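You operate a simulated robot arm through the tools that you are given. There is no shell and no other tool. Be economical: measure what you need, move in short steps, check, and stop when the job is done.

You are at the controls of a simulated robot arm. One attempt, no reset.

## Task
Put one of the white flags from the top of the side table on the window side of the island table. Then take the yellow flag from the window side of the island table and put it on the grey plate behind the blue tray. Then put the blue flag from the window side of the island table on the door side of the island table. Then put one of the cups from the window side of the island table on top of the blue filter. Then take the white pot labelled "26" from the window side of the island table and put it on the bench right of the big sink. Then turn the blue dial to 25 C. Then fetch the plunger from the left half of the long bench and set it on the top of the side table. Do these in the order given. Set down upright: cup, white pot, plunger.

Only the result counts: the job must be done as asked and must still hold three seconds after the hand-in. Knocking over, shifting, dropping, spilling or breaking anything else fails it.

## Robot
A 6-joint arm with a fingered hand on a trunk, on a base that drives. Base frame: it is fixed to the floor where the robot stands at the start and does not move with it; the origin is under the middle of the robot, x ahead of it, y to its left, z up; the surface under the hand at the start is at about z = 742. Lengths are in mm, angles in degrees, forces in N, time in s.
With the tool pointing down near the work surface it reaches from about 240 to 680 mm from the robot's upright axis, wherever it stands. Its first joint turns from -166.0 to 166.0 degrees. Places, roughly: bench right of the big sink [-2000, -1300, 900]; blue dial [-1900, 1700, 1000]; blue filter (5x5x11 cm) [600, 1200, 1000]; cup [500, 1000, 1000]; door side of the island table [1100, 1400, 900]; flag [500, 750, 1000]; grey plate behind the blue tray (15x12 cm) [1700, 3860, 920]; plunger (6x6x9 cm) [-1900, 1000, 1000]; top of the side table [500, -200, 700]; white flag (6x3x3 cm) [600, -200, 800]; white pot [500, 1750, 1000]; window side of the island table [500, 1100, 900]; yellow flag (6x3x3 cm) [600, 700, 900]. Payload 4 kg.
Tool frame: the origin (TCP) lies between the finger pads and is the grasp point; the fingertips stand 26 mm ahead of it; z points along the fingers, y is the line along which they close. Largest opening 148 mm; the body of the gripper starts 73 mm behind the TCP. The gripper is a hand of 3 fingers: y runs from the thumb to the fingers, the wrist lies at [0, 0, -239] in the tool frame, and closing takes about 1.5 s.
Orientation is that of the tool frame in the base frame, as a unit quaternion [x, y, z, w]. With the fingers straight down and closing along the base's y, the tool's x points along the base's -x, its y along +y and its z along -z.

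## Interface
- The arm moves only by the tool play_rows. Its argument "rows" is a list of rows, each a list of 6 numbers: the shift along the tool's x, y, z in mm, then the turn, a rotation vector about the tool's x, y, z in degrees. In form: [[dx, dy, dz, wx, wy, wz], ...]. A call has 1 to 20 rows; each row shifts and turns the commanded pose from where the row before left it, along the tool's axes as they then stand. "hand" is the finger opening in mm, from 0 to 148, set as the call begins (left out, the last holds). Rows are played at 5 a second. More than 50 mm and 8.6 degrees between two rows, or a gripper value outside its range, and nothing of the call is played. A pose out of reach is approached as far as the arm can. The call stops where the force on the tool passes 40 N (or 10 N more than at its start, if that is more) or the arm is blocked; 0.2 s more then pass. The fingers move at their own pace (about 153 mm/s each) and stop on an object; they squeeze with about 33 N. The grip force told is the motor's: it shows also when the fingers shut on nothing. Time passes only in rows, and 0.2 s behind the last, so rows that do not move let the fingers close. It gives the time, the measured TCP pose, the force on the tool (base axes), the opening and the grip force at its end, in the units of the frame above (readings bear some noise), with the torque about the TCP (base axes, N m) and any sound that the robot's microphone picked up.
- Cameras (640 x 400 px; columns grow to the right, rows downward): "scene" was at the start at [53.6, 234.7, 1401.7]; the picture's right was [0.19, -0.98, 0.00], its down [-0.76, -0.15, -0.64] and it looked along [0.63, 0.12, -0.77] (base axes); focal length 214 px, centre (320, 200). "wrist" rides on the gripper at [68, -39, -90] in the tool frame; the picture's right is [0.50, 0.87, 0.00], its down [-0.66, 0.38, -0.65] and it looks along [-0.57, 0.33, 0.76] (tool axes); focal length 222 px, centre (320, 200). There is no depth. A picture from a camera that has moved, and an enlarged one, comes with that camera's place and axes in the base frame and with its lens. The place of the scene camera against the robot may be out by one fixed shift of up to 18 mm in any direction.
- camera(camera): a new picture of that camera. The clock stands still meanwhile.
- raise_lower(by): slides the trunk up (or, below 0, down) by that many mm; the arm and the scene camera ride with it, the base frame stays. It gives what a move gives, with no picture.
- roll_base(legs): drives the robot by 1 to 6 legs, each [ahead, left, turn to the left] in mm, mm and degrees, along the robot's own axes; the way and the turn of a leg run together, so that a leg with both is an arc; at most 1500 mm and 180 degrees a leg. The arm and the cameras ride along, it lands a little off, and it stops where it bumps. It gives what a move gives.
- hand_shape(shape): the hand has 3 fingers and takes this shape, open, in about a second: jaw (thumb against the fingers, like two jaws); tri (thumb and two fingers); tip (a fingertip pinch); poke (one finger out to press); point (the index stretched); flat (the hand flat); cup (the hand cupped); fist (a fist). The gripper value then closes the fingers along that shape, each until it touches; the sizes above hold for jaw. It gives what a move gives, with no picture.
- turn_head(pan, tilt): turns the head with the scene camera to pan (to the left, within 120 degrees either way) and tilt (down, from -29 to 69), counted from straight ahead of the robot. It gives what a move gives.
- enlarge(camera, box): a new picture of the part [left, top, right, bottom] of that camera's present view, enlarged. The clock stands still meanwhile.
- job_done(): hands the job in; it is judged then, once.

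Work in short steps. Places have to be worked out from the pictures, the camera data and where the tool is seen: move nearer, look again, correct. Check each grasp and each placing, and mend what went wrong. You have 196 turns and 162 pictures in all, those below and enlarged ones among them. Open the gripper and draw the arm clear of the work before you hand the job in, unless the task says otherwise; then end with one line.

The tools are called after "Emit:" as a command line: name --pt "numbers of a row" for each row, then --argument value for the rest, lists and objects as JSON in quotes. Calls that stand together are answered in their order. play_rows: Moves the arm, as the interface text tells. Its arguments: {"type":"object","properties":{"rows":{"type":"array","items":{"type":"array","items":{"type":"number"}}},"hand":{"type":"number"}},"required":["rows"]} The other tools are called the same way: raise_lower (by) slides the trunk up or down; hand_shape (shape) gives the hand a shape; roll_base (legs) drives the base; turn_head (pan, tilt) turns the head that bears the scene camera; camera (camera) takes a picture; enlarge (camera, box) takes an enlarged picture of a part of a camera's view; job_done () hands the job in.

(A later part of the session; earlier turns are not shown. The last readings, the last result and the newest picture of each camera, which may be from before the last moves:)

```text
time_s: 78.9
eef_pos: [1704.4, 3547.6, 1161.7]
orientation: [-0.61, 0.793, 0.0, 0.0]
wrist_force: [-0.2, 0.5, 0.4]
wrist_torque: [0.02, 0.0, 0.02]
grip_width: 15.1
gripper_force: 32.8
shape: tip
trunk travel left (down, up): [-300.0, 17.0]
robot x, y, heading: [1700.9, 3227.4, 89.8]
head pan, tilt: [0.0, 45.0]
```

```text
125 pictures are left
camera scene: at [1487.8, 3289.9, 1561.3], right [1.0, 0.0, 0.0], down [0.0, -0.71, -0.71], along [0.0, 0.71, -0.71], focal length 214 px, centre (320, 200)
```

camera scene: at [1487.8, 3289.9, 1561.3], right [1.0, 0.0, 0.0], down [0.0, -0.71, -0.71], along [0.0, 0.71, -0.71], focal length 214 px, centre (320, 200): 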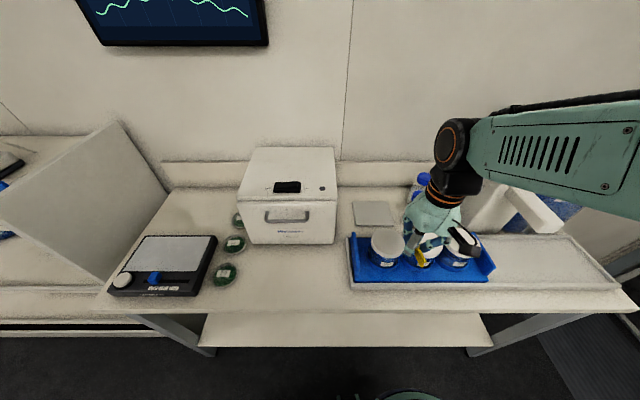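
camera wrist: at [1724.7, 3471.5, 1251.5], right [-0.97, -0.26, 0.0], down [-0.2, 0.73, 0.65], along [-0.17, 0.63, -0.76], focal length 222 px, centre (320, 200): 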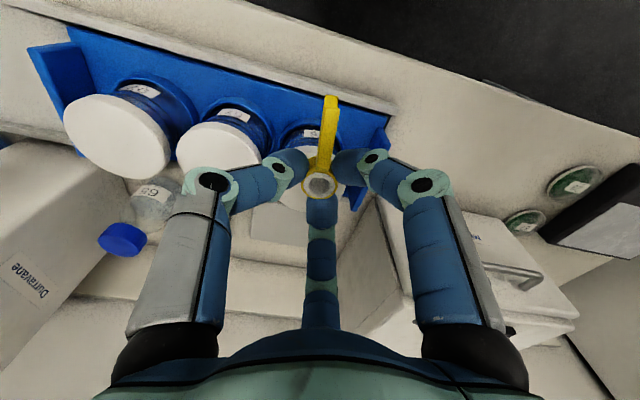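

Move the hand over the plate at height ~1120.

Emit:
play_rows --pt "-40.6 11.3 5 0 0 0" --pt "-40.6 11.3 5 0 0 0" --pt "-40.6 11.3 5 0 0 0" --pt "-40.6 11.3 5 0 0 0" --pt "-40.6 11.3 5 0 0 0" --pt "-40.6 11.3 5 0 0 0" --pt "-40.6 11.3 5 0 0 0" --pt "-40.6 11.3 5 0 0 0"

Emit:
camera --camera "wrist"

Emit:
camera --camera "scene"

```text
time_s: 80.7
eef_pos: [1699.2, 3884.5, 1119.2]
orientation: [-0.61, 0.793, -0.001, 0.0]
wrist_force: [0.8, 0.5, -0.2]
wrist_torque: [0.0, 0.01, 0.0]
grip_width: 15.1
gripper_force: 33.2
shape: tip
trunk travel left (down, up): [-300.0, 17.0]
robot x, y, heading: [1705.1, 3228.1, 90.1]
head pan, tilt: [0.0, 45.0]
```

```text
124 pictures are left
camera wrist: at [1719.9, 3808.9, 1208.8], right [-0.96, -0.26, 0.0], down [-0.2, 0.73, 0.65], along [-0.17, 0.63, -0.76], focal length 222 px, centre (320, 200)
```

wrist: 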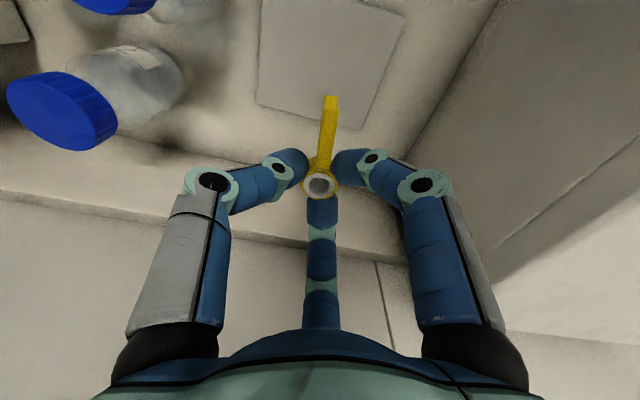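

```text
123 pictures are left
camera scene: at [1487.7, 3291.3, 1561.4], right [1.0, 0.0, 0.0], down [0.0, -0.71, -0.71], along [0.0, 0.71, -0.71], focal length 214 px, centre (320, 200)
```

scene: 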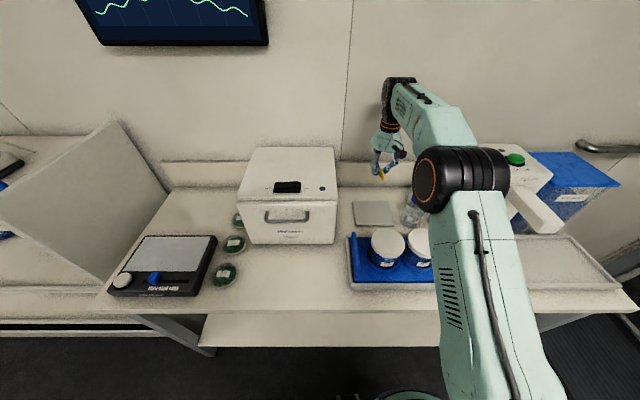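

Plate spans x 1631–1775, y 3791–3918. Descend with small y correction.

Emit:
play_rows --pt "6 -1 40 0 0 0" --pt "0 0 40 0 0 0" --pt "0 0 40 0 0 0" --pt "0 0 30 0 0 0" --pt "0 0 15 0 0 0"

Emit:
camera --camera "wrist"

Emit:
enlarge --camera "scene" --box '[330, 130, 490, 260]'

```text
time_s: 81.9
eef_pos: [1697.6, 3879.9, 956.1]
orientation: [-0.61, 0.792, 0.0, 0.0]
wrist_force: [0.3, 0.6, 0.0]
wrist_torque: [-0.01, -0.03, 0.0]
grip_width: 15.2
gripper_force: 33.0
shape: tip
trunk travel left (down, up): [-300.0, 17.0]
robot x, y, heading: [1697.1, 3226.8, 90.0]
head pan, tilt: [0.0, 45.0]
```

```text
122 pictures are left
camera wrist: at [1717.2, 3802.7, 1045.0], right [-0.97, -0.26, 0.0], down [-0.2, 0.73, 0.65], along [-0.17, 0.63, -0.76], focal length 222 px, centre (320, 200)
```

wrist: 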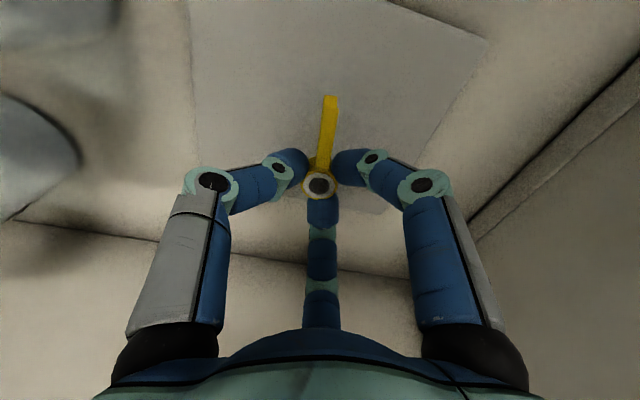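

```text
3.08 times, centred on (410, 195) of scene
camera zoom: at [1487.8, 3289.3, 1561.4], right [1.0, 0.0, 0.0], down [0.0, -0.71, -0.71], along [0.0, 0.71, -0.71], focal length 660 px, centre (43, 215)
```

zoom: 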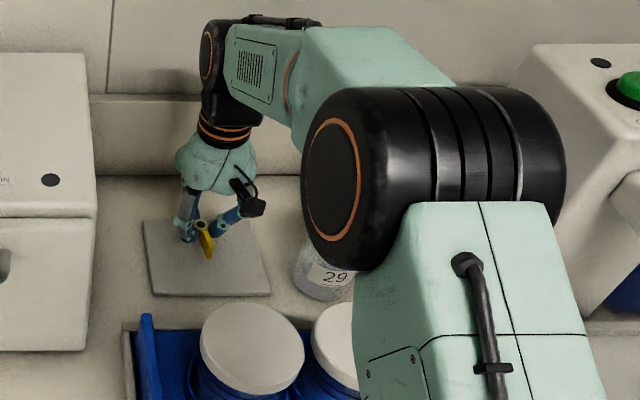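

Over the plate; lower gently.

Emit:
play_rows --pt "0 0 6 0 0 0" --pt "0 0 4 0 0 0" --pt "0 0 4 0 0 0"

```text
time_s: 82.7
eef_pos: [1699.9, 3878.0, 944.3]
orientation: [-0.61, 0.792, 0.0, 0.0]
wrist_force: [0.3, -0.7, 0.6]
wrist_torque: [0.0, -0.02, 0.0]
grip_width: 15.1
gripper_force: 33.0
shape: tip
trunk travel left (down, up): [-300.0, 17.0]
robot x, y, heading: [1702.5, 3228.9, 90.1]
head pan, tilt: [0.0, 45.0]
```

No contact yet; continue in small steps.

Emit:
play_rows --pt "0 0 4 0 0 0" --pt "0 0 3 0 0 0"

```text
time_s: 83.3
eef_pos: [1699.6, 3878.4, 937.5]
orientation: [-0.61, 0.792, 0.003, 0.0]
wrist_force: [-0.5, -2.7, 12.6]
wrist_torque: [-0.09, -0.08, -0.03]
grip_width: 15.4
gripper_force: 32.6
shape: tip
trunk travel left (down, up): [-300.0, 17.0]
robot x, y, heading: [1702.4, 3228.2, 90.0]
head pan, tilt: [0.0, 45.0]
```

Contact at 12.6 N. Release and rise straight up.

Emit:
play_rows --pt "0 0 0 0 0 0" --pt "0 0 0 0 0 0" --pt "0 0 0 0 0 0" --pt "0 0 -10 0 0 0" --pt "0 0 -30 0 0 0" --pt "0 0 -40 0 0 0" --pt "0 0 -40 0 0 0" --pt "0 0 -40 0 0 0" --pt "0 0 -40 0 0 0" --hand 70

Emit:
camera --camera "wrist"

```text
time_s: 85.3
eef_pos: [1699.9, 3881.7, 1137.0]
orientation: [-0.61, 0.792, 0.0, 0.001]
wrist_force: [-0.1, 0.2, -0.1]
wrist_torque: [0.02, 0.01, -0.01]
grip_width: 69.6
gripper_force: 0.1
shape: tip
trunk travel left (down, up): [-300.0, 17.0]
robot x, y, heading: [1698.7, 3224.1, 90.2]
head pan, tilt: [0.0, 45.0]
```

```text
120 pictures are left
camera wrist: at [1720.1, 3804.7, 1226.9], right [-0.97, -0.26, 0.0], down [-0.2, 0.73, 0.65], along [-0.17, 0.63, -0.76], focal length 222 px, centre (320, 200)
```

wrist: 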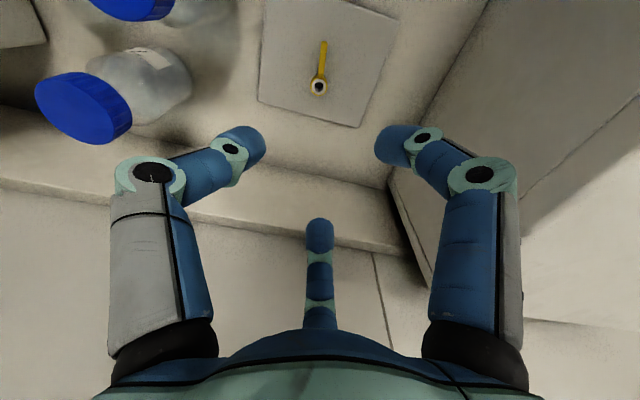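

Yellow flag is on the plate. Retract the arm, back out, and look toward the island's door side.

Emit:
play_rows --pt "40.6 -11.3 -4 0 0 0" --pt "40.6 -11.3 -4 0 0 0" --pt "40.6 -11.3 -4 0 0 0" --pt "40.6 -11.3 -4 0 0 0" --pt "40.6 -11.3 -4 0 0 0" --pt "40.6 -11.3 -4 0 0 0" --pt "40.6 -11.3 -4 0 0 0" --pt "40.6 -11.3 -4 0 0 0"

Emit:
roll_base --legs '[[-175, 0, 0], [0, 0, -90]]'

Emit:
turn_head --pan -100 --tilt 30

Emit:
camera --camera "scene"

```text
time_s: 87.1
eef_pos: [1701.1, 3540.6, 1170.0]
orientation: [-0.61, 0.793, 0.0, -0.001]
wrist_force: [-0.5, -1.3, 0.1]
wrist_torque: [0.0, 0.01, 0.01]
grip_width: 69.7
gripper_force: 0.1
shape: tip
trunk travel left (down, up): [-300.0, 17.0]
robot x, y, heading: [1698.9, 3227.5, 90.1]
head pan, tilt: [0.0, 45.0]
```

```text
time_s: 92.4
eef_pos: [2015.9, 3054.1, 1170.7]
orientation: [0.119, 0.993, 0.0, 0.0]
wrist_force: [0.6, -0.3, 0.3]
wrist_torque: [-0.04, 0.02, 0.0]
grip_width: 69.7
gripper_force: 0.1
shape: tip
trunk travel left (down, up): [-300.0, 17.0]
robot x, y, heading: [1702.7, 3051.9, 1.1]
head pan, tilt: [0.0, 45.0]
```

```text
time_s: 94.2
eef_pos: [2015.5, 3054.5, 1170.2]
orientation: [0.119, 0.993, 0.0, 0.0]
wrist_force: [0.2, 0.2, 0.1]
wrist_torque: [0.02, -0.01, -0.03]
grip_width: 69.2
gripper_force: 0.1
shape: tip
trunk travel left (down, up): [-300.0, 17.0]
robot x, y, heading: [1705.2, 3048.5, 1.1]
head pan, tilt: [-100.0, 30.0]
```

```text
119 pictures are left
camera scene: at [1650.0, 3178.9, 1584.0], right [-0.99, 0.16, 0.0], down [0.08, 0.49, -0.87], along [-0.13, -0.86, -0.5], focal length 214 px, centre (320, 200)
```

scene: 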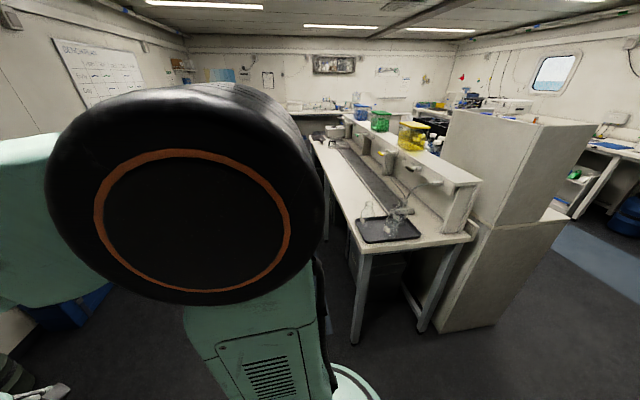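

Door side is accessible from the x>1300 aisle. Now return to the window side for the blue flag.

Emit:
roll_base --legs '[[0, 0, -1.1], [-1450, 0, 0], [-490, 0, 0], [0, -1400, 0], [0, -1000, 0]]'

Emit:
turn_head --pan 0 --tilt 45

Emit:
camera --camera "scene"

```text
time_s: 125.0
eef_pos: [57.2, 679.1, 1170.4]
orientation: [0.124, 0.992, 0.0, 0.0]
wrist_force: [-0.8, 0.1, -0.6]
wrist_torque: [-0.01, 0.04, 0.0]
grip_width: 69.9
gripper_force: 0.0
shape: tip
trunk travel left (down, up): [-300.0, 17.0]
robot x, y, heading: [-257.0, 677.5, 0.5]
head pan, tilt: [-100.0, 30.0]
```

```text
time_s: 126.7
eef_pos: [55.1, 677.0, 1170.7]
orientation: [0.125, 0.992, 0.0, 0.0]
wrist_force: [1.0, 0.7, -0.3]
wrist_torque: [-0.02, 0.0, 0.0]
grip_width: 69.4
gripper_force: 0.1
shape: tip
trunk travel left (down, up): [-300.0, 17.0]
robot x, y, heading: [-260.4, 674.3, 0.5]
head pan, tilt: [0.0, 45.0]
```

```text
118 pictures are left
camera scene: at [-212.1, 895.7, 1561.5], right [0.01, -1.0, 0.0], down [-0.71, -0.01, -0.71], along [0.71, 0.01, -0.71], focal length 214 px, centre (320, 200)
```

scene: 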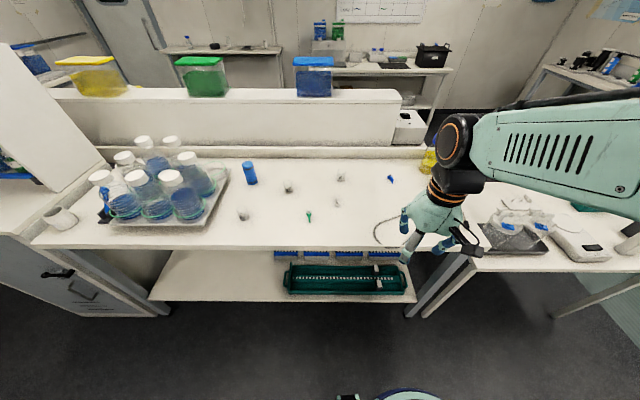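

Blue flag is at about (607,552) from wrist views. Drive over: right 115, forward 205.

Emit:
roll_base --legs '[[0, -115, -0.5], [200, 0, 0]]'

```text
time_s: 129.6
eef_pos: [254.2, 560.1, 1171.1]
orientation: [0.13, 0.992, 0.0, 0.001]
wrist_force: [0.0, -0.5, 0.8]
wrist_torque: [0.01, 0.03, 0.01]
grip_width: 69.7
gripper_force: 0.0
shape: tip
trunk travel left (down, up): [-300.0, 17.0]
robot x, y, heading: [-63.0, 562.2, -0.2]
head pan, tilt: [0.0, 45.0]
```

Emit:
play_rows --pt "-40.3 9.7 20 0 0 0" --pt "-40.3 9.7 20 0 0 0" --pt "-40.3 9.7 20 0 0 0" --pt "-40.3 9.7 20 0 0 0" --pt "-40.3 9.7 20 0 0 0" --pt "-40.3 9.7 20 0 0 0" --pt "-40.3 9.7 20 0 0 0" --pt "-40.3 9.7 20 0 0 0"

Emit:
camera --camera "wrist"

```text
time_s: 131.3
eef_pos: [587.9, 555.4, 1009.5]
orientation: [0.131, 0.991, 0.0, -0.001]
wrist_force: [0.0, -0.1, 0.7]
wrist_torque: [0.01, 0.01, -0.01]
grip_width: 70.0
gripper_force: 0.0
shape: tip
trunk travel left (down, up): [-300.0, 17.0]
robot x, y, heading: [-62.0, 563.2, -0.1]
head pan, tilt: [0.0, 45.0]
```

```text
117 pictures are left
camera wrist: at [513.1, 533.9, 1098.8], right [-0.26, 0.97, 0.0], down [0.73, 0.2, 0.65], along [0.63, 0.17, -0.76], focal length 222 px, centre (320, 200)
```

wrist: 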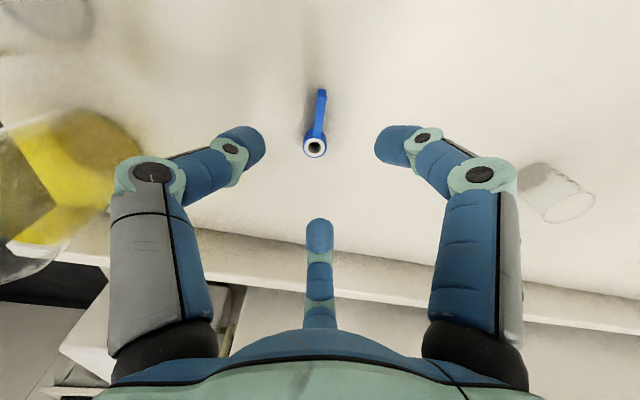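

Ring at (607,554). Descend to 931.

Emit:
play_rows --pt "-18.7 3.9 20 0 0 0" --pt "0 0 25 0 0 0" --pt "0 0 20 0 0 0" --pt "0 0 13 0 0 0"

Emit:
camera --camera "wrist"

```text
time_s: 132.3
eef_pos: [604.7, 550.5, 933.6]
orientation: [0.131, 0.991, -0.001, 0.0]
wrist_force: [0.2, -0.3, -0.5]
wrist_torque: [-0.01, 0.01, 0.02]
grip_width: 69.7
gripper_force: 0.1
shape: tip
trunk travel left (down, up): [-300.0, 17.0]
robot x, y, heading: [-60.6, 561.6, -0.1]
head pan, tilt: [0.0, 45.0]
```

```text
116 pictures are left
camera wrist: at [529.6, 530.3, 1023.2], right [-0.26, 0.97, 0.0], down [0.73, 0.2, 0.65], along [0.63, 0.17, -0.76], focal length 222 px, centre (320, 200)
```

wrist: 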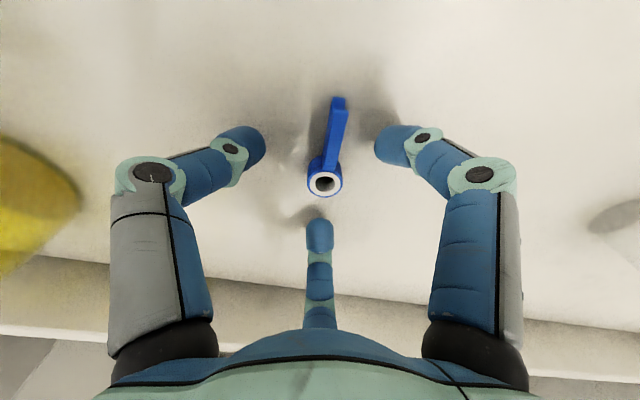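

Centered well. Lower 2 mm, grip and lift.

Emit:
play_rows --pt "-1 1 3 0 0 0"

Emit:
play_rows --pt "0 0 0 0 0 0" --pt "0 0 0 0 0 0" --pt "0 0 0 0 0 0" --pt "0 0 0 0 0 0" --pt "0 0 0 0 0 0" --pt "0 0 -10 0 0 0" --pt "0 0 -30 0 0 0" --pt "0 0 -40 0 0 0" --pt "0 0 -40 0 0 0" --pt "40 -10 -20 0 0 0" --pt "40 -10 -20 0 0 0" --pt "40 -10 -20 0 0 0" --pt "40 -10 -20 0 0 0" --pt "40 -10 -20 0 0 0" --pt "40 -10 -10 0 0 0" --pt "40 -10 -10 0 0 0" --pt "40 -10 -10 0 0 0" --pt "20 -5 0 0 0 0" --hand 10

Emit:
camera --camera "wrist"

```text
time_s: 132.8
eef_pos: [607.3, 552.7, 930.0]
orientation: [0.131, 0.991, 0.0, 0.0]
wrist_force: [0.4, -0.6, 0.5]
wrist_torque: [-0.02, 0.01, 0.01]
grip_width: 69.6
gripper_force: 0.0
shape: tip
trunk travel left (down, up): [-300.0, 17.0]
robot x, y, heading: [-59.6, 558.9, -0.3]
head pan, tilt: [0.0, 45.0]
```

```text
time_s: 136.6
eef_pos: [254.3, 556.2, 1178.6]
orientation: [0.13, 0.991, 0.0, 0.0]
wrist_force: [0.1, 0.1, 0.2]
wrist_torque: [-0.02, 0.01, 0.0]
grip_width: 14.0
gripper_force: 33.0
shape: tip
trunk travel left (down, up): [-300.0, 17.0]
robot x, y, heading: [-63.5, 560.2, 0.0]
head pan, tilt: [0.0, 45.0]
```

```text
115 pictures are left
camera wrist: at [179.2, 535.6, 1268.1], right [-0.26, 0.97, 0.0], down [0.73, 0.2, 0.65], along [0.63, 0.17, -0.76], focal length 222 px, centre (320, 200)
```

wrist: 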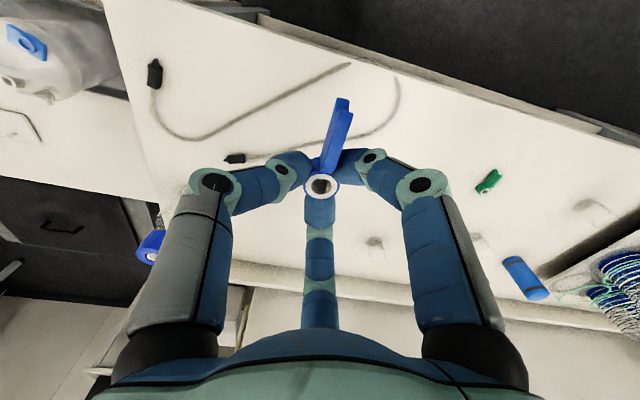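

Blue flag held. Drive the loop to the door side.

Emit:
roll_base --legs '[[-190, 0, 0], [0, 1300, 0], [0, 1190, 0], [1100, 0, 0], [930, 0, 0]]'

Emit:
turn_head --pan -60 --tilt 35

Emit:
camera --camera "scene"

```text
time_s: 169.4
eef_pos: [2116.8, 2946.8, 1178.8]
orientation: [0.159, 0.987, 0.001, 0.0]
wrist_force: [0.9, -0.1, 0.4]
wrist_torque: [-0.04, 0.02, 0.02]
grip_width: 13.9
gripper_force: 33.3
shape: tip
trunk travel left (down, up): [-300.0, 17.0]
robot x, y, heading: [1801.3, 2963.5, -3.4]
head pan, tilt: [0.0, 45.0]
```

```text
time_s: 170.8
eef_pos: [2116.2, 2947.0, 1178.6]
orientation: [0.158, 0.987, 0.0, 0.0]
wrist_force: [-0.4, 0.3, -0.5]
wrist_torque: [-0.04, 0.01, 0.03]
grip_width: 13.7
gripper_force: 32.7
shape: tip
trunk travel left (down, up): [-300.0, 17.0]
robot x, y, heading: [1800.9, 2965.9, -3.5]
head pan, tilt: [-60.0, 35.0]
```

```text
114 pictures are left
camera scene: at [1820.1, 3111.5, 1576.3], right [-0.89, -0.45, 0.0], down [-0.26, 0.51, -0.82], along [0.37, -0.73, -0.57], focal length 214 px, centre (320, 200)
```

scene: 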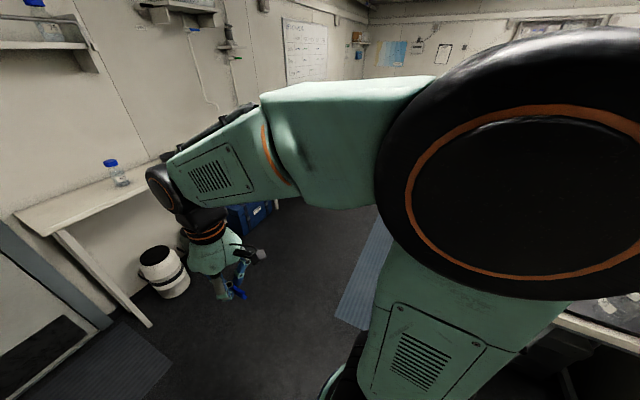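

Floor is free. Turn to face the island from the door side and strafe toward y≈1450.

Emit:
roll_base --legs '[[0, 0, -176.5], [0, 1000, 0]]'

Emit:
turn_head --pan 20 --tilt 40

Emit:
camera --camera "scene"

```text
time_s: 187.2
eef_pos: [1479.8, 1962.4, 1179.3]
orientation: [0.992, -0.126, 0.0, 0.0]
wrist_force: [-0.3, -0.1, -0.1]
wrist_torque: [-0.03, 0.01, 0.01]
grip_width: 13.7
gripper_force: 33.3
shape: tip
trunk travel left (down, up): [-300.0, 17.0]
robot x, y, heading: [1795.2, 1959.7, -179.6]
head pan, tilt: [-60.0, 35.0]
```

```text
time_s: 188.7
eef_pos: [1481.1, 1963.1, 1178.4]
orientation: [0.992, -0.126, 0.001, 0.001]
wrist_force: [-0.3, -0.5, -0.6]
wrist_torque: [0.0, -0.01, -0.02]
grip_width: 13.6
gripper_force: 33.3
shape: tip
trunk travel left (down, up): [-300.0, 17.0]
robot x, y, heading: [1798.1, 1957.1, -179.3]
head pan, tilt: [20.0, 40.0]
```

```text
113 pictures are left
camera scene: at [1744.1, 1730.5, 1568.7], right [-0.35, 0.94, 0.0], down [0.6, 0.22, -0.77], along [-0.72, -0.27, -0.64], focal length 214 px, centre (320, 200)
```

scene: 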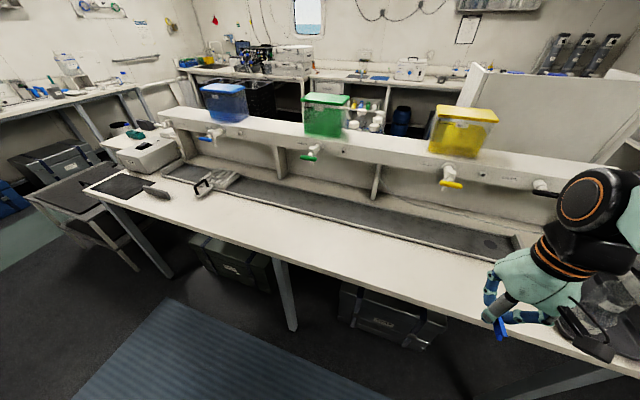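

The white strip at x≈1050–1310 on the door side is free. Strafe 300 more and place at about (1215,1660).

Emit:
roll_base --legs '[[0, 300, -0.7]]'

Emit:
play_rows --pt "-37 9.5 0 0 0 0" --pt "-37 9.5 10 0 0 0" --pt "-37 9.5 20 0 0 0" --pt "-37 9.5 25 0 0 0" --pt "-37 9.5 25 0 0 0" --pt "-37 9.5 25 0 0 0" --pt "-37 9.5 25 0 0 0"

Emit:
camera --camera "scene"

Emit:
camera --camera "wrist"

```text
time_s: 192.0
eef_pos: [1479.3, 1661.1, 1178.5]
orientation: [0.991, -0.137, 0.0, 0.001]
wrist_force: [0.4, 0.5, -0.4]
wrist_torque: [0.02, -0.02, 0.02]
grip_width: 13.7
gripper_force: 32.2
shape: tip
trunk travel left (down, up): [-300.0, 17.0]
robot x, y, heading: [1793.9, 1652.2, 179.2]
head pan, tilt: [20.0, 40.0]
```

```text
time_s: 193.6
eef_pos: [1206.6, 1666.3, 1051.0]
orientation: [0.991, -0.136, -0.001, 0.0]
wrist_force: [-0.4, 0.0, 0.0]
wrist_torque: [0.0, -0.02, -0.01]
grip_width: 13.5
gripper_force: 32.9
shape: tip
trunk travel left (down, up): [-300.0, 17.0]
robot x, y, heading: [1796.1, 1654.7, 179.2]
head pan, tilt: [20.0, 40.0]
```

```text
112 pictures are left
camera scene: at [1736.4, 1425.5, 1568.7], right [-0.33, 0.94, 0.0], down [0.61, 0.21, -0.77], along [-0.72, -0.25, -0.64], focal length 214 px, centre (320, 200)
```

scene: 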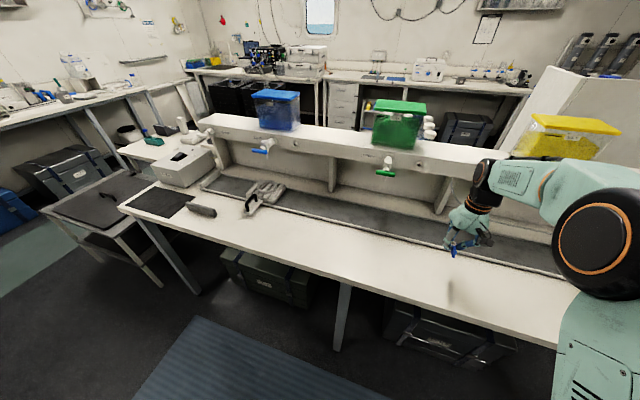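

```text
111 pictures are left
camera wrist: at [1283.3, 1685.0, 1140.0], right [0.25, -0.97, 0.0], down [-0.73, -0.19, 0.65], along [-0.63, -0.16, -0.76], focal length 222 px, centre (320, 200)
```

wrist: 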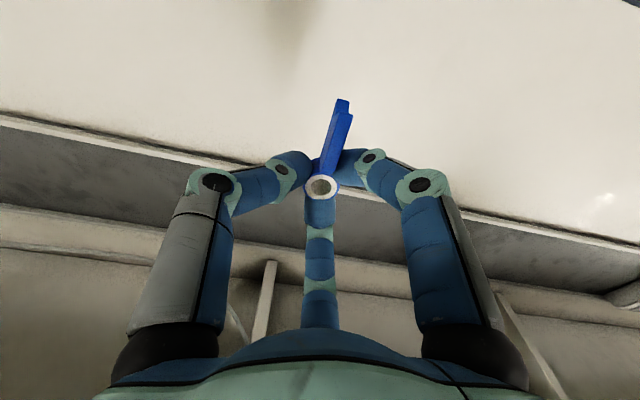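

White surface below. Descend near to contact.

Emit:
play_rows --pt "0 0 40 0 0 0" --pt "0 0 40 0 0 0" --pt "0 0 25 0 0 0" --pt "0 0 5 0 0 0"

Emit:
play_rows --pt "0 0 4 0 0 0" --pt "0 0 4 0 0 0"

```text
time_s: 194.6
eef_pos: [1211.2, 1666.8, 938.4]
orientation: [0.991, -0.136, 0.0, 0.0]
wrist_force: [-0.1, -0.1, -0.3]
wrist_torque: [0.03, 0.01, 0.0]
grip_width: 13.6
gripper_force: 33.3
shape: tip
trunk travel left (down, up): [-300.0, 17.0]
robot x, y, heading: [1798.8, 1653.1, 179.1]
head pan, tilt: [20.0, 40.0]
```

```text
time_s: 195.2
eef_pos: [1212.0, 1667.9, 931.0]
orientation: [0.991, -0.135, 0.0, 0.0]
wrist_force: [-0.9, 0.4, 0.3]
wrist_torque: [0.02, 0.02, -0.04]
grip_width: 13.6
gripper_force: 32.4
shape: tip
trunk travel left (down, up): [-300.0, 17.0]
robot x, y, heading: [1793.1, 1653.0, 179.1]
head pan, tilt: [20.0, 40.0]
```

Emit:
play_rows --pt "0 0 2 0 0 0" --pt "0 0 2 0 0 0"

```text
time_s: 195.8
eef_pos: [1212.5, 1666.5, 928.6]
orientation: [0.991, -0.136, -0.002, -0.001]
wrist_force: [0.5, -0.3, 11.3]
wrist_torque: [0.04, 0.0, -0.02]
grip_width: 13.9
gripper_force: 32.3
shape: tip
trunk travel left (down, up): [-300.0, 17.0]
robot x, y, heading: [1797.1, 1655.4, 178.9]
head pan, tilt: [20.0, 40.0]
```

Contact. Release, rise and retract.

Emit:
play_rows --pt "0 0 0 0 0 0" --pt "0 0 0 0 0 0" --pt "0 0 0 0 0 0" --pt "0 0 -10 0 0 0" --pt "0 0 -30 0 0 0" --pt "0 0 -40 0 0 0" --pt "0 0 -40 0 0 0" --hand 70

Emit:
camera --camera "wrist"

Emit:
play_rows --pt "37 -9.5 -15 0 0 0" --pt "37 -9.5 -15 0 0 0" --pt "37 -9.5 -15 0 0 0" --pt "37 -9.5 -20 0 0 0" --pt "37 -9.5 -20 0 0 0" --pt "37 -9.5 -20 0 0 0" --pt "37 -9.5 -20 0 0 0"

```text
time_s: 197.4
eef_pos: [1211.4, 1669.4, 1049.7]
orientation: [0.991, -0.135, 0.0, -0.001]
wrist_force: [0.0, 0.1, 0.2]
wrist_torque: [0.0, -0.01, -0.01]
grip_width: 69.7
gripper_force: 0.0
shape: tip
trunk travel left (down, up): [-300.0, 17.0]
robot x, y, heading: [1796.2, 1653.8, 179.1]
head pan, tilt: [20.0, 40.0]
```

```text
110 pictures are left
camera wrist: at [1286.4, 1687.8, 1140.0], right [0.25, -0.97, 0.0], down [-0.73, -0.19, 0.65], along [-0.63, -0.16, -0.76], focal length 222 px, centre (320, 200)
```

wrist: 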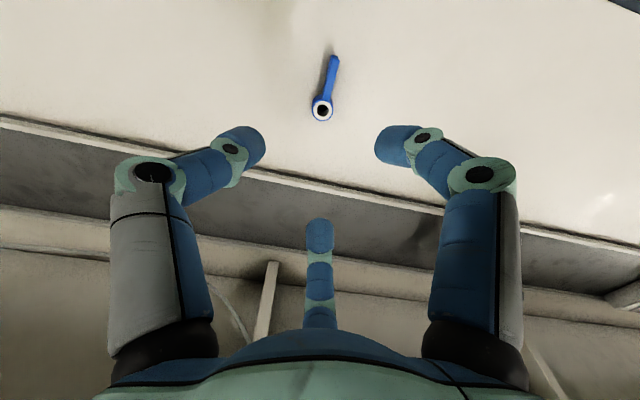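

```text
time_s: 199.0
eef_pos: [1481.6, 1660.8, 1169.3]
orientation: [0.991, -0.135, 0.0, 0.001]
wrist_force: [-0.3, 0.7, -0.4]
wrist_torque: [0.0, 0.01, 0.02]
grip_width: 69.6
gripper_force: 0.1
shape: tip
trunk travel left (down, up): [-300.0, 17.0]
robot x, y, heading: [1795.3, 1651.6, 179.2]
head pan, tilt: [20.0, 40.0]
```

Blue flag placed. Return to the window side facing the filter/cups.

Emit:
roll_base --legs '[[0, -1390, 0.8], [1450, 0, 0], [600, 0, 0], [0, 0, 179.5], [0, -1300, 0], [0, -600, 0]]'

Emit:
turn_head --pan 0 --tilt 45

Emit:
camera --camera "scene"

```text
time_s: 244.9
eef_pos: [-24.6, 1160.0, 1170.3]
orientation: [0.155, 0.988, -0.001, -0.001]
wrist_force: [-0.3, 0.4, 0.1]
wrist_torque: [0.01, 0.01, 0.0]
grip_width: 69.9
gripper_force: 0.0
shape: tip
trunk travel left (down, up): [-300.0, 17.0]
robot x, y, heading: [-337.1, 1179.3, -3.1]
head pan, tilt: [20.0, 40.0]
```

```text
time_s: 245.8
eef_pos: [-25.4, 1159.8, 1170.1]
orientation: [0.156, 0.988, 0.0, -0.001]
wrist_force: [0.2, -0.8, 0.0]
wrist_torque: [-0.02, 0.0, 0.0]
grip_width: 69.6
gripper_force: 0.0
shape: tip
trunk travel left (down, up): [-300.0, 17.0]
robot x, y, heading: [-339.9, 1178.9, -2.9]
head pan, tilt: [0.0, 45.0]
```

```text
109 pictures are left
camera scene: at [-281.3, 1396.7, 1561.5], right [-0.05, -1.0, 0.0], down [-0.71, 0.04, -0.71], along [0.71, -0.04, -0.71], focal length 214 px, centre (320, 200)
```

scene: 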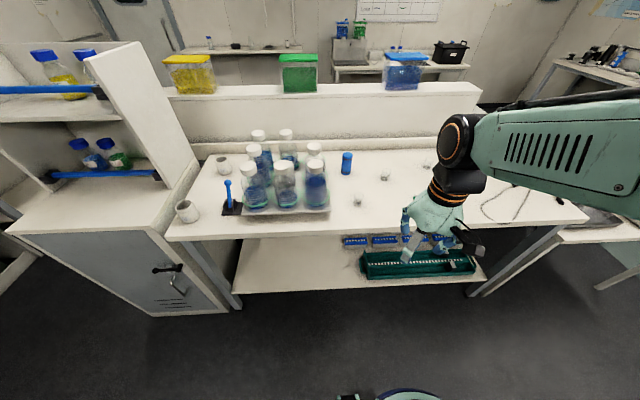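

Drive close: forward 265 and straighten.

Emit:
roll_base --legs '[[0, -40, 3], [260, 0, 0]]'

Emit:
camera --camera "scene"

Emit:
enlarge --camera "scene" --box '[120, 130, 440, 280]'

```text
time_s: 248.2
eef_pos: [230.1, 1138.8, 1170.2]
orientation: [0.127, 0.992, 0.0, 0.0]
wrist_force: [-0.2, 0.0, 0.1]
wrist_torque: [-0.01, 0.05, 0.01]
grip_width: 69.6
gripper_force: 0.0
shape: tip
trunk travel left (down, up): [-300.0, 17.0]
robot x, y, heading: [-86.1, 1139.9, 0.1]
head pan, tilt: [0.0, 45.0]
```

```text
108 pictures are left
camera scene: at [-38.4, 1360.1, 1561.3], right [0.0, -1.0, 0.0], down [-0.71, 0.0, -0.71], along [0.71, 0.0, -0.71], focal length 214 px, centre (320, 200)
```

scene: 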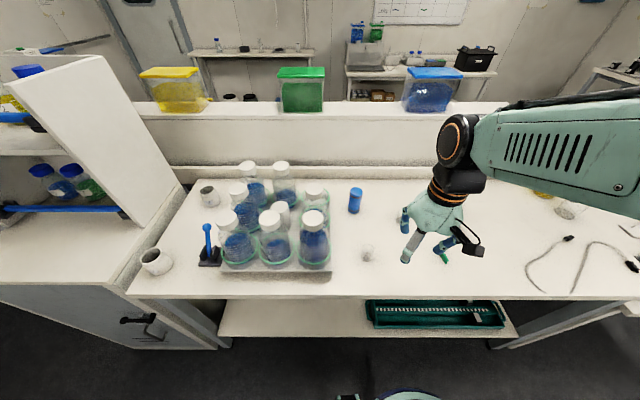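

```text
2.00 times, centred on (280, 205) of scene
camera zoom: at [-38.4, 1360.1, 1561.3], right [0.0, -1.0, 0.0], down [-0.71, 0.0, -0.71], along [0.71, 0.0, -0.71], focal length 429 px, centre (400, 190)
```

zoom: 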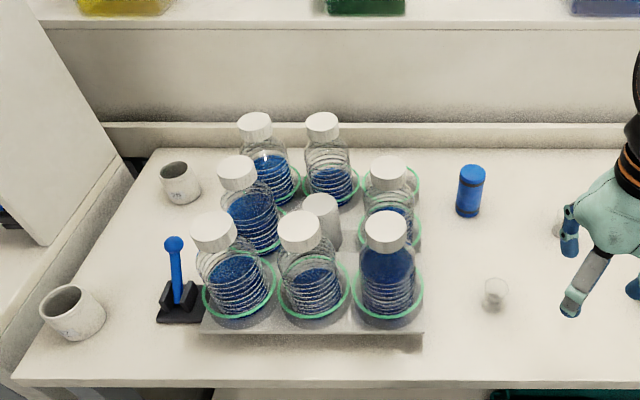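

Use the middle cup near (525,1045). Approach for a wrist view.

Emit:
play_rows --pt "-37.5 -7.9 18.5 0 0 0" --pt "-37.5 -7.9 18.5 0 0 0" --pt "-37.5 -7.9 18.5 0 0 0" --pt "-37.5 -7.9 18.5 0 0 0" --pt "-37.5 -7.9 18.5 0 0 0" --pt "-37.5 -7.9 18.5 0 0 0" --pt "-37.5 -7.9 18.5 0 0 0" --hand 148

Emit:
camera --camera "wrist"

Emit:
camera --camera "scene"

```text
time_s: 249.8
eef_pos: [475.2, 1016.6, 1038.6]
orientation: [0.126, 0.992, 0.001, -0.001]
wrist_force: [0.5, 0.0, -0.8]
wrist_torque: [0.02, 0.03, 0.01]
grip_width: 147.8
gripper_force: 0.0
shape: tip
trunk travel left (down, up): [-300.0, 17.0]
robot x, y, heading: [-85.1, 1139.3, 0.2]
head pan, tilt: [0.0, 45.0]
```

```text
106 pictures are left
camera wrist: at [398.5, 994.0, 1128.3], right [-0.27, 0.96, 0.0], down [0.73, 0.2, 0.65], along [0.63, 0.17, -0.76], focal length 222 px, centre (320, 200)
```

wrist: 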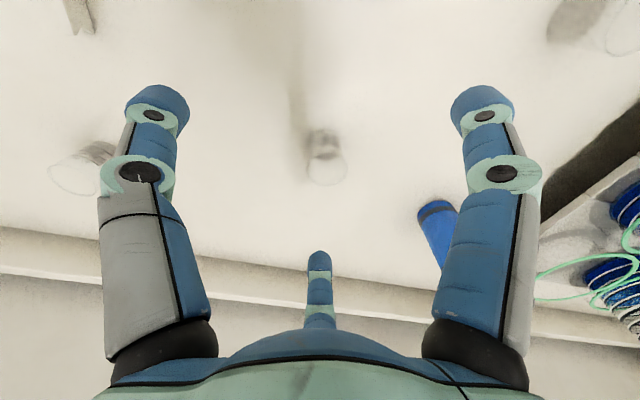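

```text
105 pictures are left
camera scene: at [-37.4, 1359.5, 1561.5], right [0.0, -1.0, 0.0], down [-0.71, 0.0, -0.71], along [0.71, 0.0, -0.71], focal length 214 px, centre (320, 200)
```

scene: 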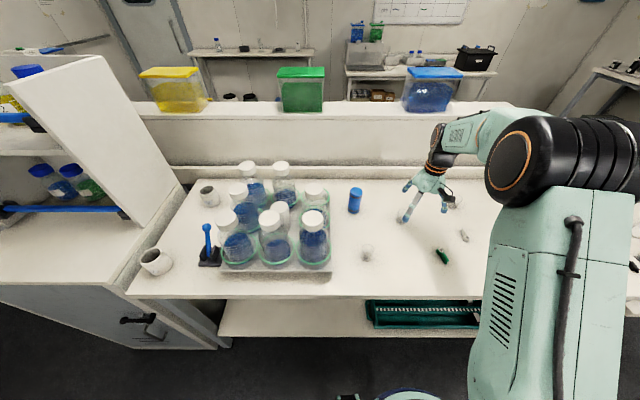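

Emit:
enlarge --camera "wrist" --box '[250, 90, 450, 215]'

```text
3.20 times, centred on (350, 152) of wrist
camera zoom: at [398.5, 994.0, 1128.3], right [-0.27, 0.96, 0.0], down [0.73, 0.2, 0.65], along [0.63, 0.17, -0.76], focal length 711 px, centre (224, 352)
```

zoom: 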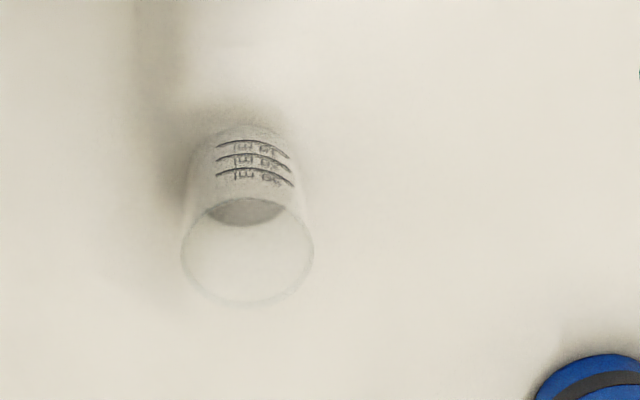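

Cup at (508,1030), rim z≈945, ~40 mm wide. Center above and descend with 90 mm opening.

Emit:
play_rows --pt "-28.5 21.4 0 0 0 0" --pt "0 0 20 0 0 0" --pt "0 0 20 0 0 0" --pt "0 0 15 0 0 0" --hand 90

Emit:
camera --camera "wrist"

```text
time_s: 250.8
eef_pos: [503.8, 1029.1, 986.2]
orientation: [0.126, 0.992, 0.0, 0.0]
wrist_force: [-0.3, 0.0, -0.3]
wrist_torque: [0.02, 0.0, -0.01]
grip_width: 90.5
gripper_force: 0.1
shape: tip
trunk travel left (down, up): [-300.0, 17.0]
robot x, y, heading: [-86.3, 1142.3, 0.2]
head pan, tilt: [0.0, 45.0]
```

```text
103 pictures are left
camera wrist: at [428.1, 1007.5, 1074.9], right [-0.27, 0.96, 0.0], down [0.73, 0.2, 0.65], along [0.63, 0.17, -0.76], focal length 222 px, centre (320, 200)
```

wrist: 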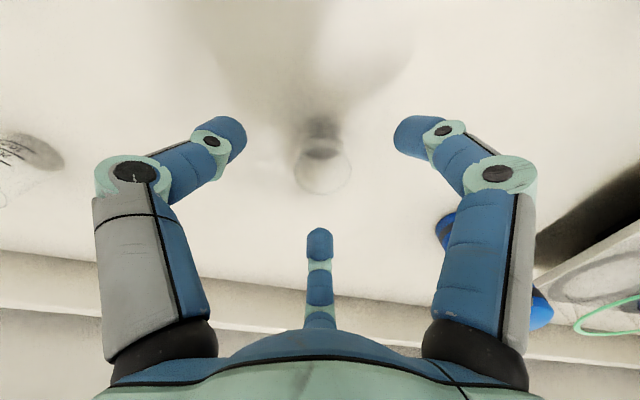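

Aligned; descend to 935 and grip.

Emit:
play_rows --pt "-3 2 20 0 0 0" --pt "0 0 20 0 0 0" --pt "0 0 11 0 0 0"

Emit:
camera --camera "wrist"

Emit:
play_rows --pt "0 0 0 0 0 0" --pt "0 0 0 0 0 0" --pt "0 0 0 0 0 0" --pt "0 0 0 0 0 0" --pt "0 0 0 0 0 0" --hand 24

Emit:
camera --camera "wrist"

```text
time_s: 251.6
eef_pos: [507.8, 1033.1, 935.0]
orientation: [0.126, 0.992, 0.0, 0.0]
wrist_force: [0.1, 0.5, 0.0]
wrist_torque: [-0.03, 0.03, 0.0]
grip_width: 90.8
gripper_force: 0.0
shape: tip
trunk travel left (down, up): [-300.0, 17.0]
robot x, y, heading: [-85.2, 1137.7, 0.2]
head pan, tilt: [0.0, 45.0]
```

```text
102 pictures are left
camera wrist: at [432.2, 1011.5, 1024.0], right [-0.27, 0.96, 0.0], down [0.73, 0.2, 0.65], along [0.63, 0.17, -0.76], focal length 222 px, centre (320, 200)
```

wrist: 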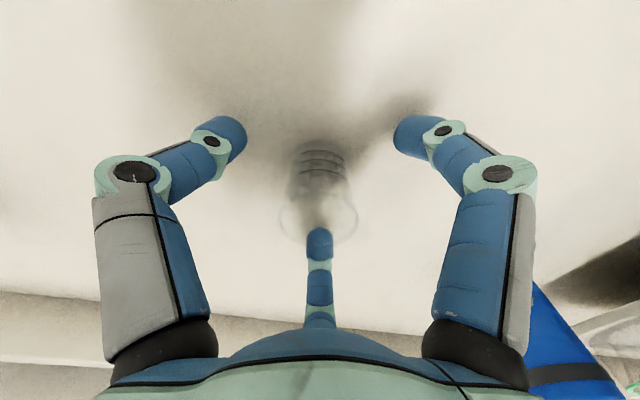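

```text
time_s: 252.8
eef_pos: [507.4, 1032.8, 934.9]
orientation: [0.127, 0.992, 0.001, 0.0]
wrist_force: [-0.7, -0.4, -0.6]
wrist_torque: [0.02, 0.0, 0.0]
grip_width: 31.7
gripper_force: 33.5
shape: tip
trunk travel left (down, up): [-300.0, 17.0]
robot x, y, heading: [-89.3, 1139.4, -0.1]
head pan, tilt: [0.0, 45.0]
```

```text
101 pictures are left
camera wrist: at [432.2, 1011.4, 1024.4], right [-0.27, 0.96, 0.0], down [0.73, 0.2, 0.65], along [0.63, 0.17, -0.76], focal length 222 px, centre (320, 200)
```

wrist: 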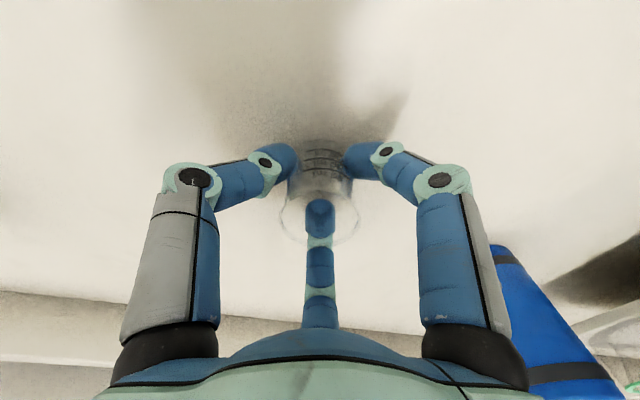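

Cup gripped. Lift to ~1105 and move partway toward the filter, then look.

Emit:
play_rows --pt "0 0 -20 0 0 0" --pt "0 0 -40 0 0 0" --pt "0 0 -45 0 0 0" --pt "0 0 -45 0 0 0" --pt "0 0 -30 0 0 0" --pt "0 25 0 0 0 0" --pt "0 25 0 0 0 0"

Emit:
camera --camera "wrist"

```text
time_s: 254.4
eef_pos: [519.7, 1082.0, 1113.3]
orientation: [0.128, 0.992, 0.0, 0.0]
wrist_force: [0.3, -0.2, -0.6]
wrist_torque: [0.01, -0.01, -0.01]
grip_width: 31.8
gripper_force: 33.0
shape: tip
trunk travel left (down, up): [-300.0, 17.0]
robot x, y, heading: [-87.3, 1139.2, 0.2]
head pan, tilt: [0.0, 45.0]
```

```text
100 pictures are left
camera wrist: at [443.6, 1060.0, 1202.8], right [-0.27, 0.96, 0.0], down [0.73, 0.2, 0.65], along [0.63, 0.17, -0.76], focal length 222 px, centre (320, 200)
```

wrist: 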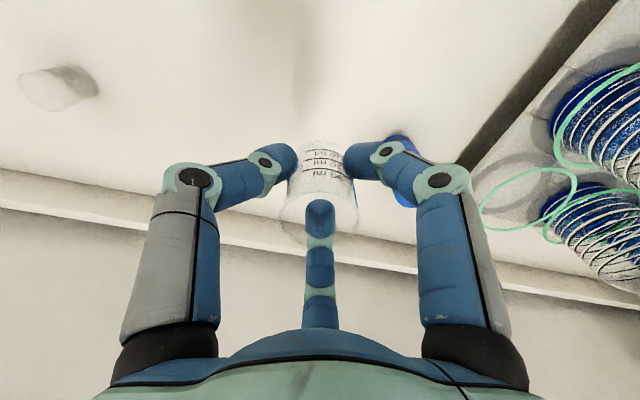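

Move above the filter at current height and view it past the cup.

Emit:
play_rows --pt "-3.2 32.6 -3 0 0 0" --pt "-3.2 32.6 -3 0 0 0" --pt "-3.2 32.6 0 0 0 0" --pt "-3.2 32.6 0 0 0 0"

Emit:
camera --camera "wrist"

Emit:
enlarge --camera "scene" --box '[280, 130, 440, 250]'

```text
time_s: 255.4
eef_pos: [565.5, 1207.6, 1120.2]
orientation: [0.127, 0.992, 0.0, 0.0]
wrist_force: [0.0, 0.0, 0.9]
wrist_torque: [-0.01, 0.01, -0.01]
grip_width: 31.6
gripper_force: 32.6
shape: tip
trunk travel left (down, up): [-300.0, 17.0]
robot x, y, heading: [-88.7, 1137.5, -0.0]
head pan, tilt: [0.0, 45.0]
```

```text
99 pictures are left
camera wrist: at [490.4, 1185.4, 1208.4], right [-0.27, 0.96, 0.0], down [0.73, 0.2, 0.65], along [0.63, 0.17, -0.76], focal length 222 px, centre (320, 200)
```

wrist: 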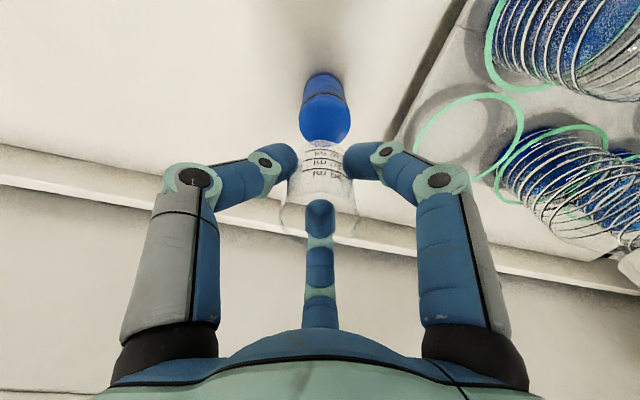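

```text
3.33 times, centred on (360, 190) of scene
camera zoom: at [-38.3, 1360.9, 1561.3], right [0.0, -1.0, 0.0], down [-0.71, 0.0, -0.71], along [0.71, 0.0, -0.71], focal length 715 px, centre (187, 233)
```

zoom: 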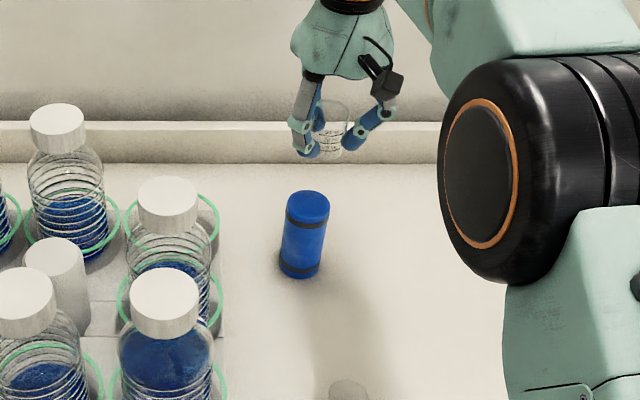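

Emit:
enlarge --camera "wrist" --box '[240, 40, 400, 150]'

```text
3.64 times, centred on (320, 95) of wrist
camera zoom: at [490.4, 1185.4, 1208.4], right [-0.27, 0.96, 0.0], down [0.73, 0.2, 0.65], along [0.63, 0.17, -0.76], focal length 808 px, centre (320, 582)
```

zoom: 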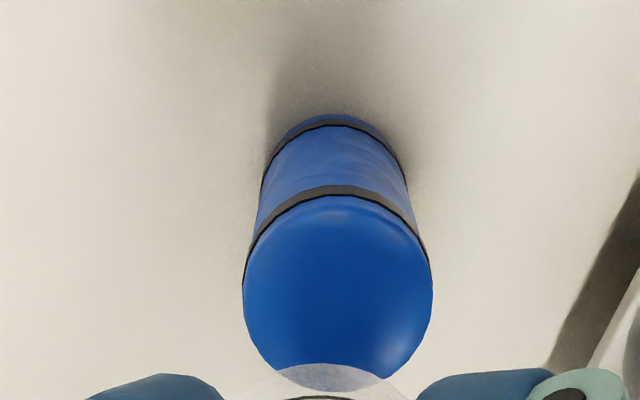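

Filter top centre at (566,1210.5). Correct 3 mm in y and descend to ~1058.

Emit:
play_rows --pt "0.2 3 20 0 0 0" --pt "0 0 20 0 0 0" --pt "0 0 14 0 0 0" --pt "0 0 6 0 0 0"

Emit:
camera --camera "wrist"

Emit:
enlarge --camera "scene" --box '[310, 150, 410, 225]'

```text
time_s: 256.4
eef_pos: [563.0, 1209.2, 1058.8]
orientation: [0.127, 0.992, 0.0, 0.0]
wrist_force: [-1.4, 0.3, -0.2]
wrist_torque: [-0.02, 0.0, -0.03]
grip_width: 31.8
gripper_force: 32.9
shape: tip
trunk travel left (down, up): [-300.0, 17.0]
robot x, y, heading: [-87.6, 1136.6, 0.2]
head pan, tilt: [0.0, 45.0]
```

```text
96 pictures are left
camera wrist: at [488.9, 1187.1, 1149.2], right [-0.27, 0.96, 0.0], down [0.73, 0.2, 0.65], along [0.63, 0.17, -0.76], focal length 222 px, centre (320, 200)
```

wrist: 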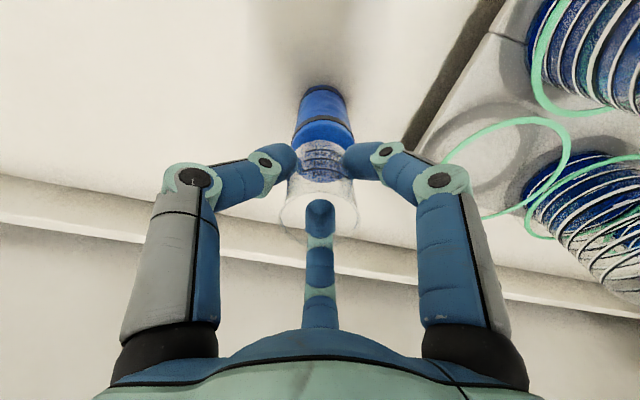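

```text
5.33 times, centred on (360, 188) of scene
camera zoom: at [-38.8, 1360.2, 1561.4], right [0.0, -1.0, 0.0], down [-0.71, 0.0, -0.71], along [0.71, 0.0, -0.71], focal length 1144 px, centre (107, 267)
```

zoom: 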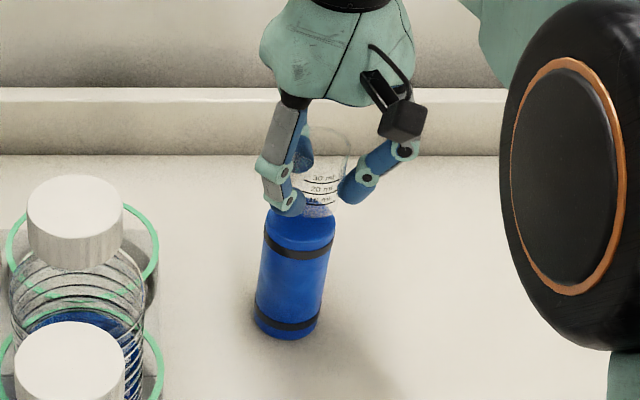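

Emit:
enlarge --camera "wrist" --box '[270, 80, 370, 240]'

Emit:
enlarge --camera "scene" --box '[335, 160, 385, 220]'

```text
2.50 times, centred on (320, 160) of wrist
camera zoom: at [488.9, 1187.1, 1149.2], right [-0.27, 0.96, 0.0], down [0.73, 0.2, 0.65], along [0.63, 0.17, -0.76], focal length 555 px, centre (320, 300)
```

zoom: 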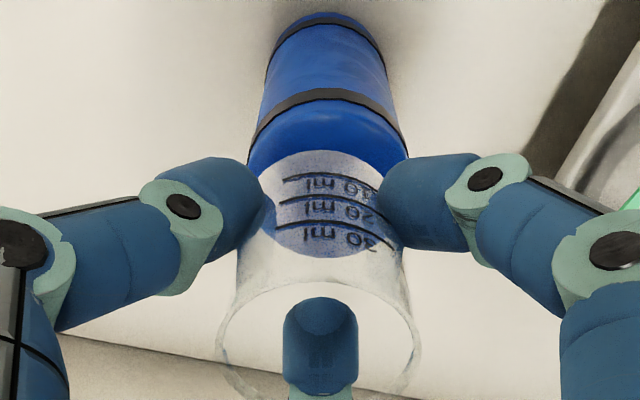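

```text
6.67 times, centred on (360, 190) of scene
camera zoom: at [-38.8, 1360.2, 1561.4], right [0.0, -1.0, 0.0], down [-0.71, 0.0, -0.71], along [0.71, 0.0, -0.71], focal length 1430 px, centre (53, 267)
```

zoom: 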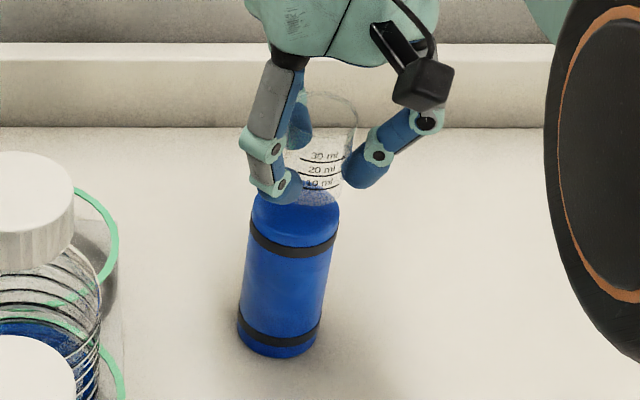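

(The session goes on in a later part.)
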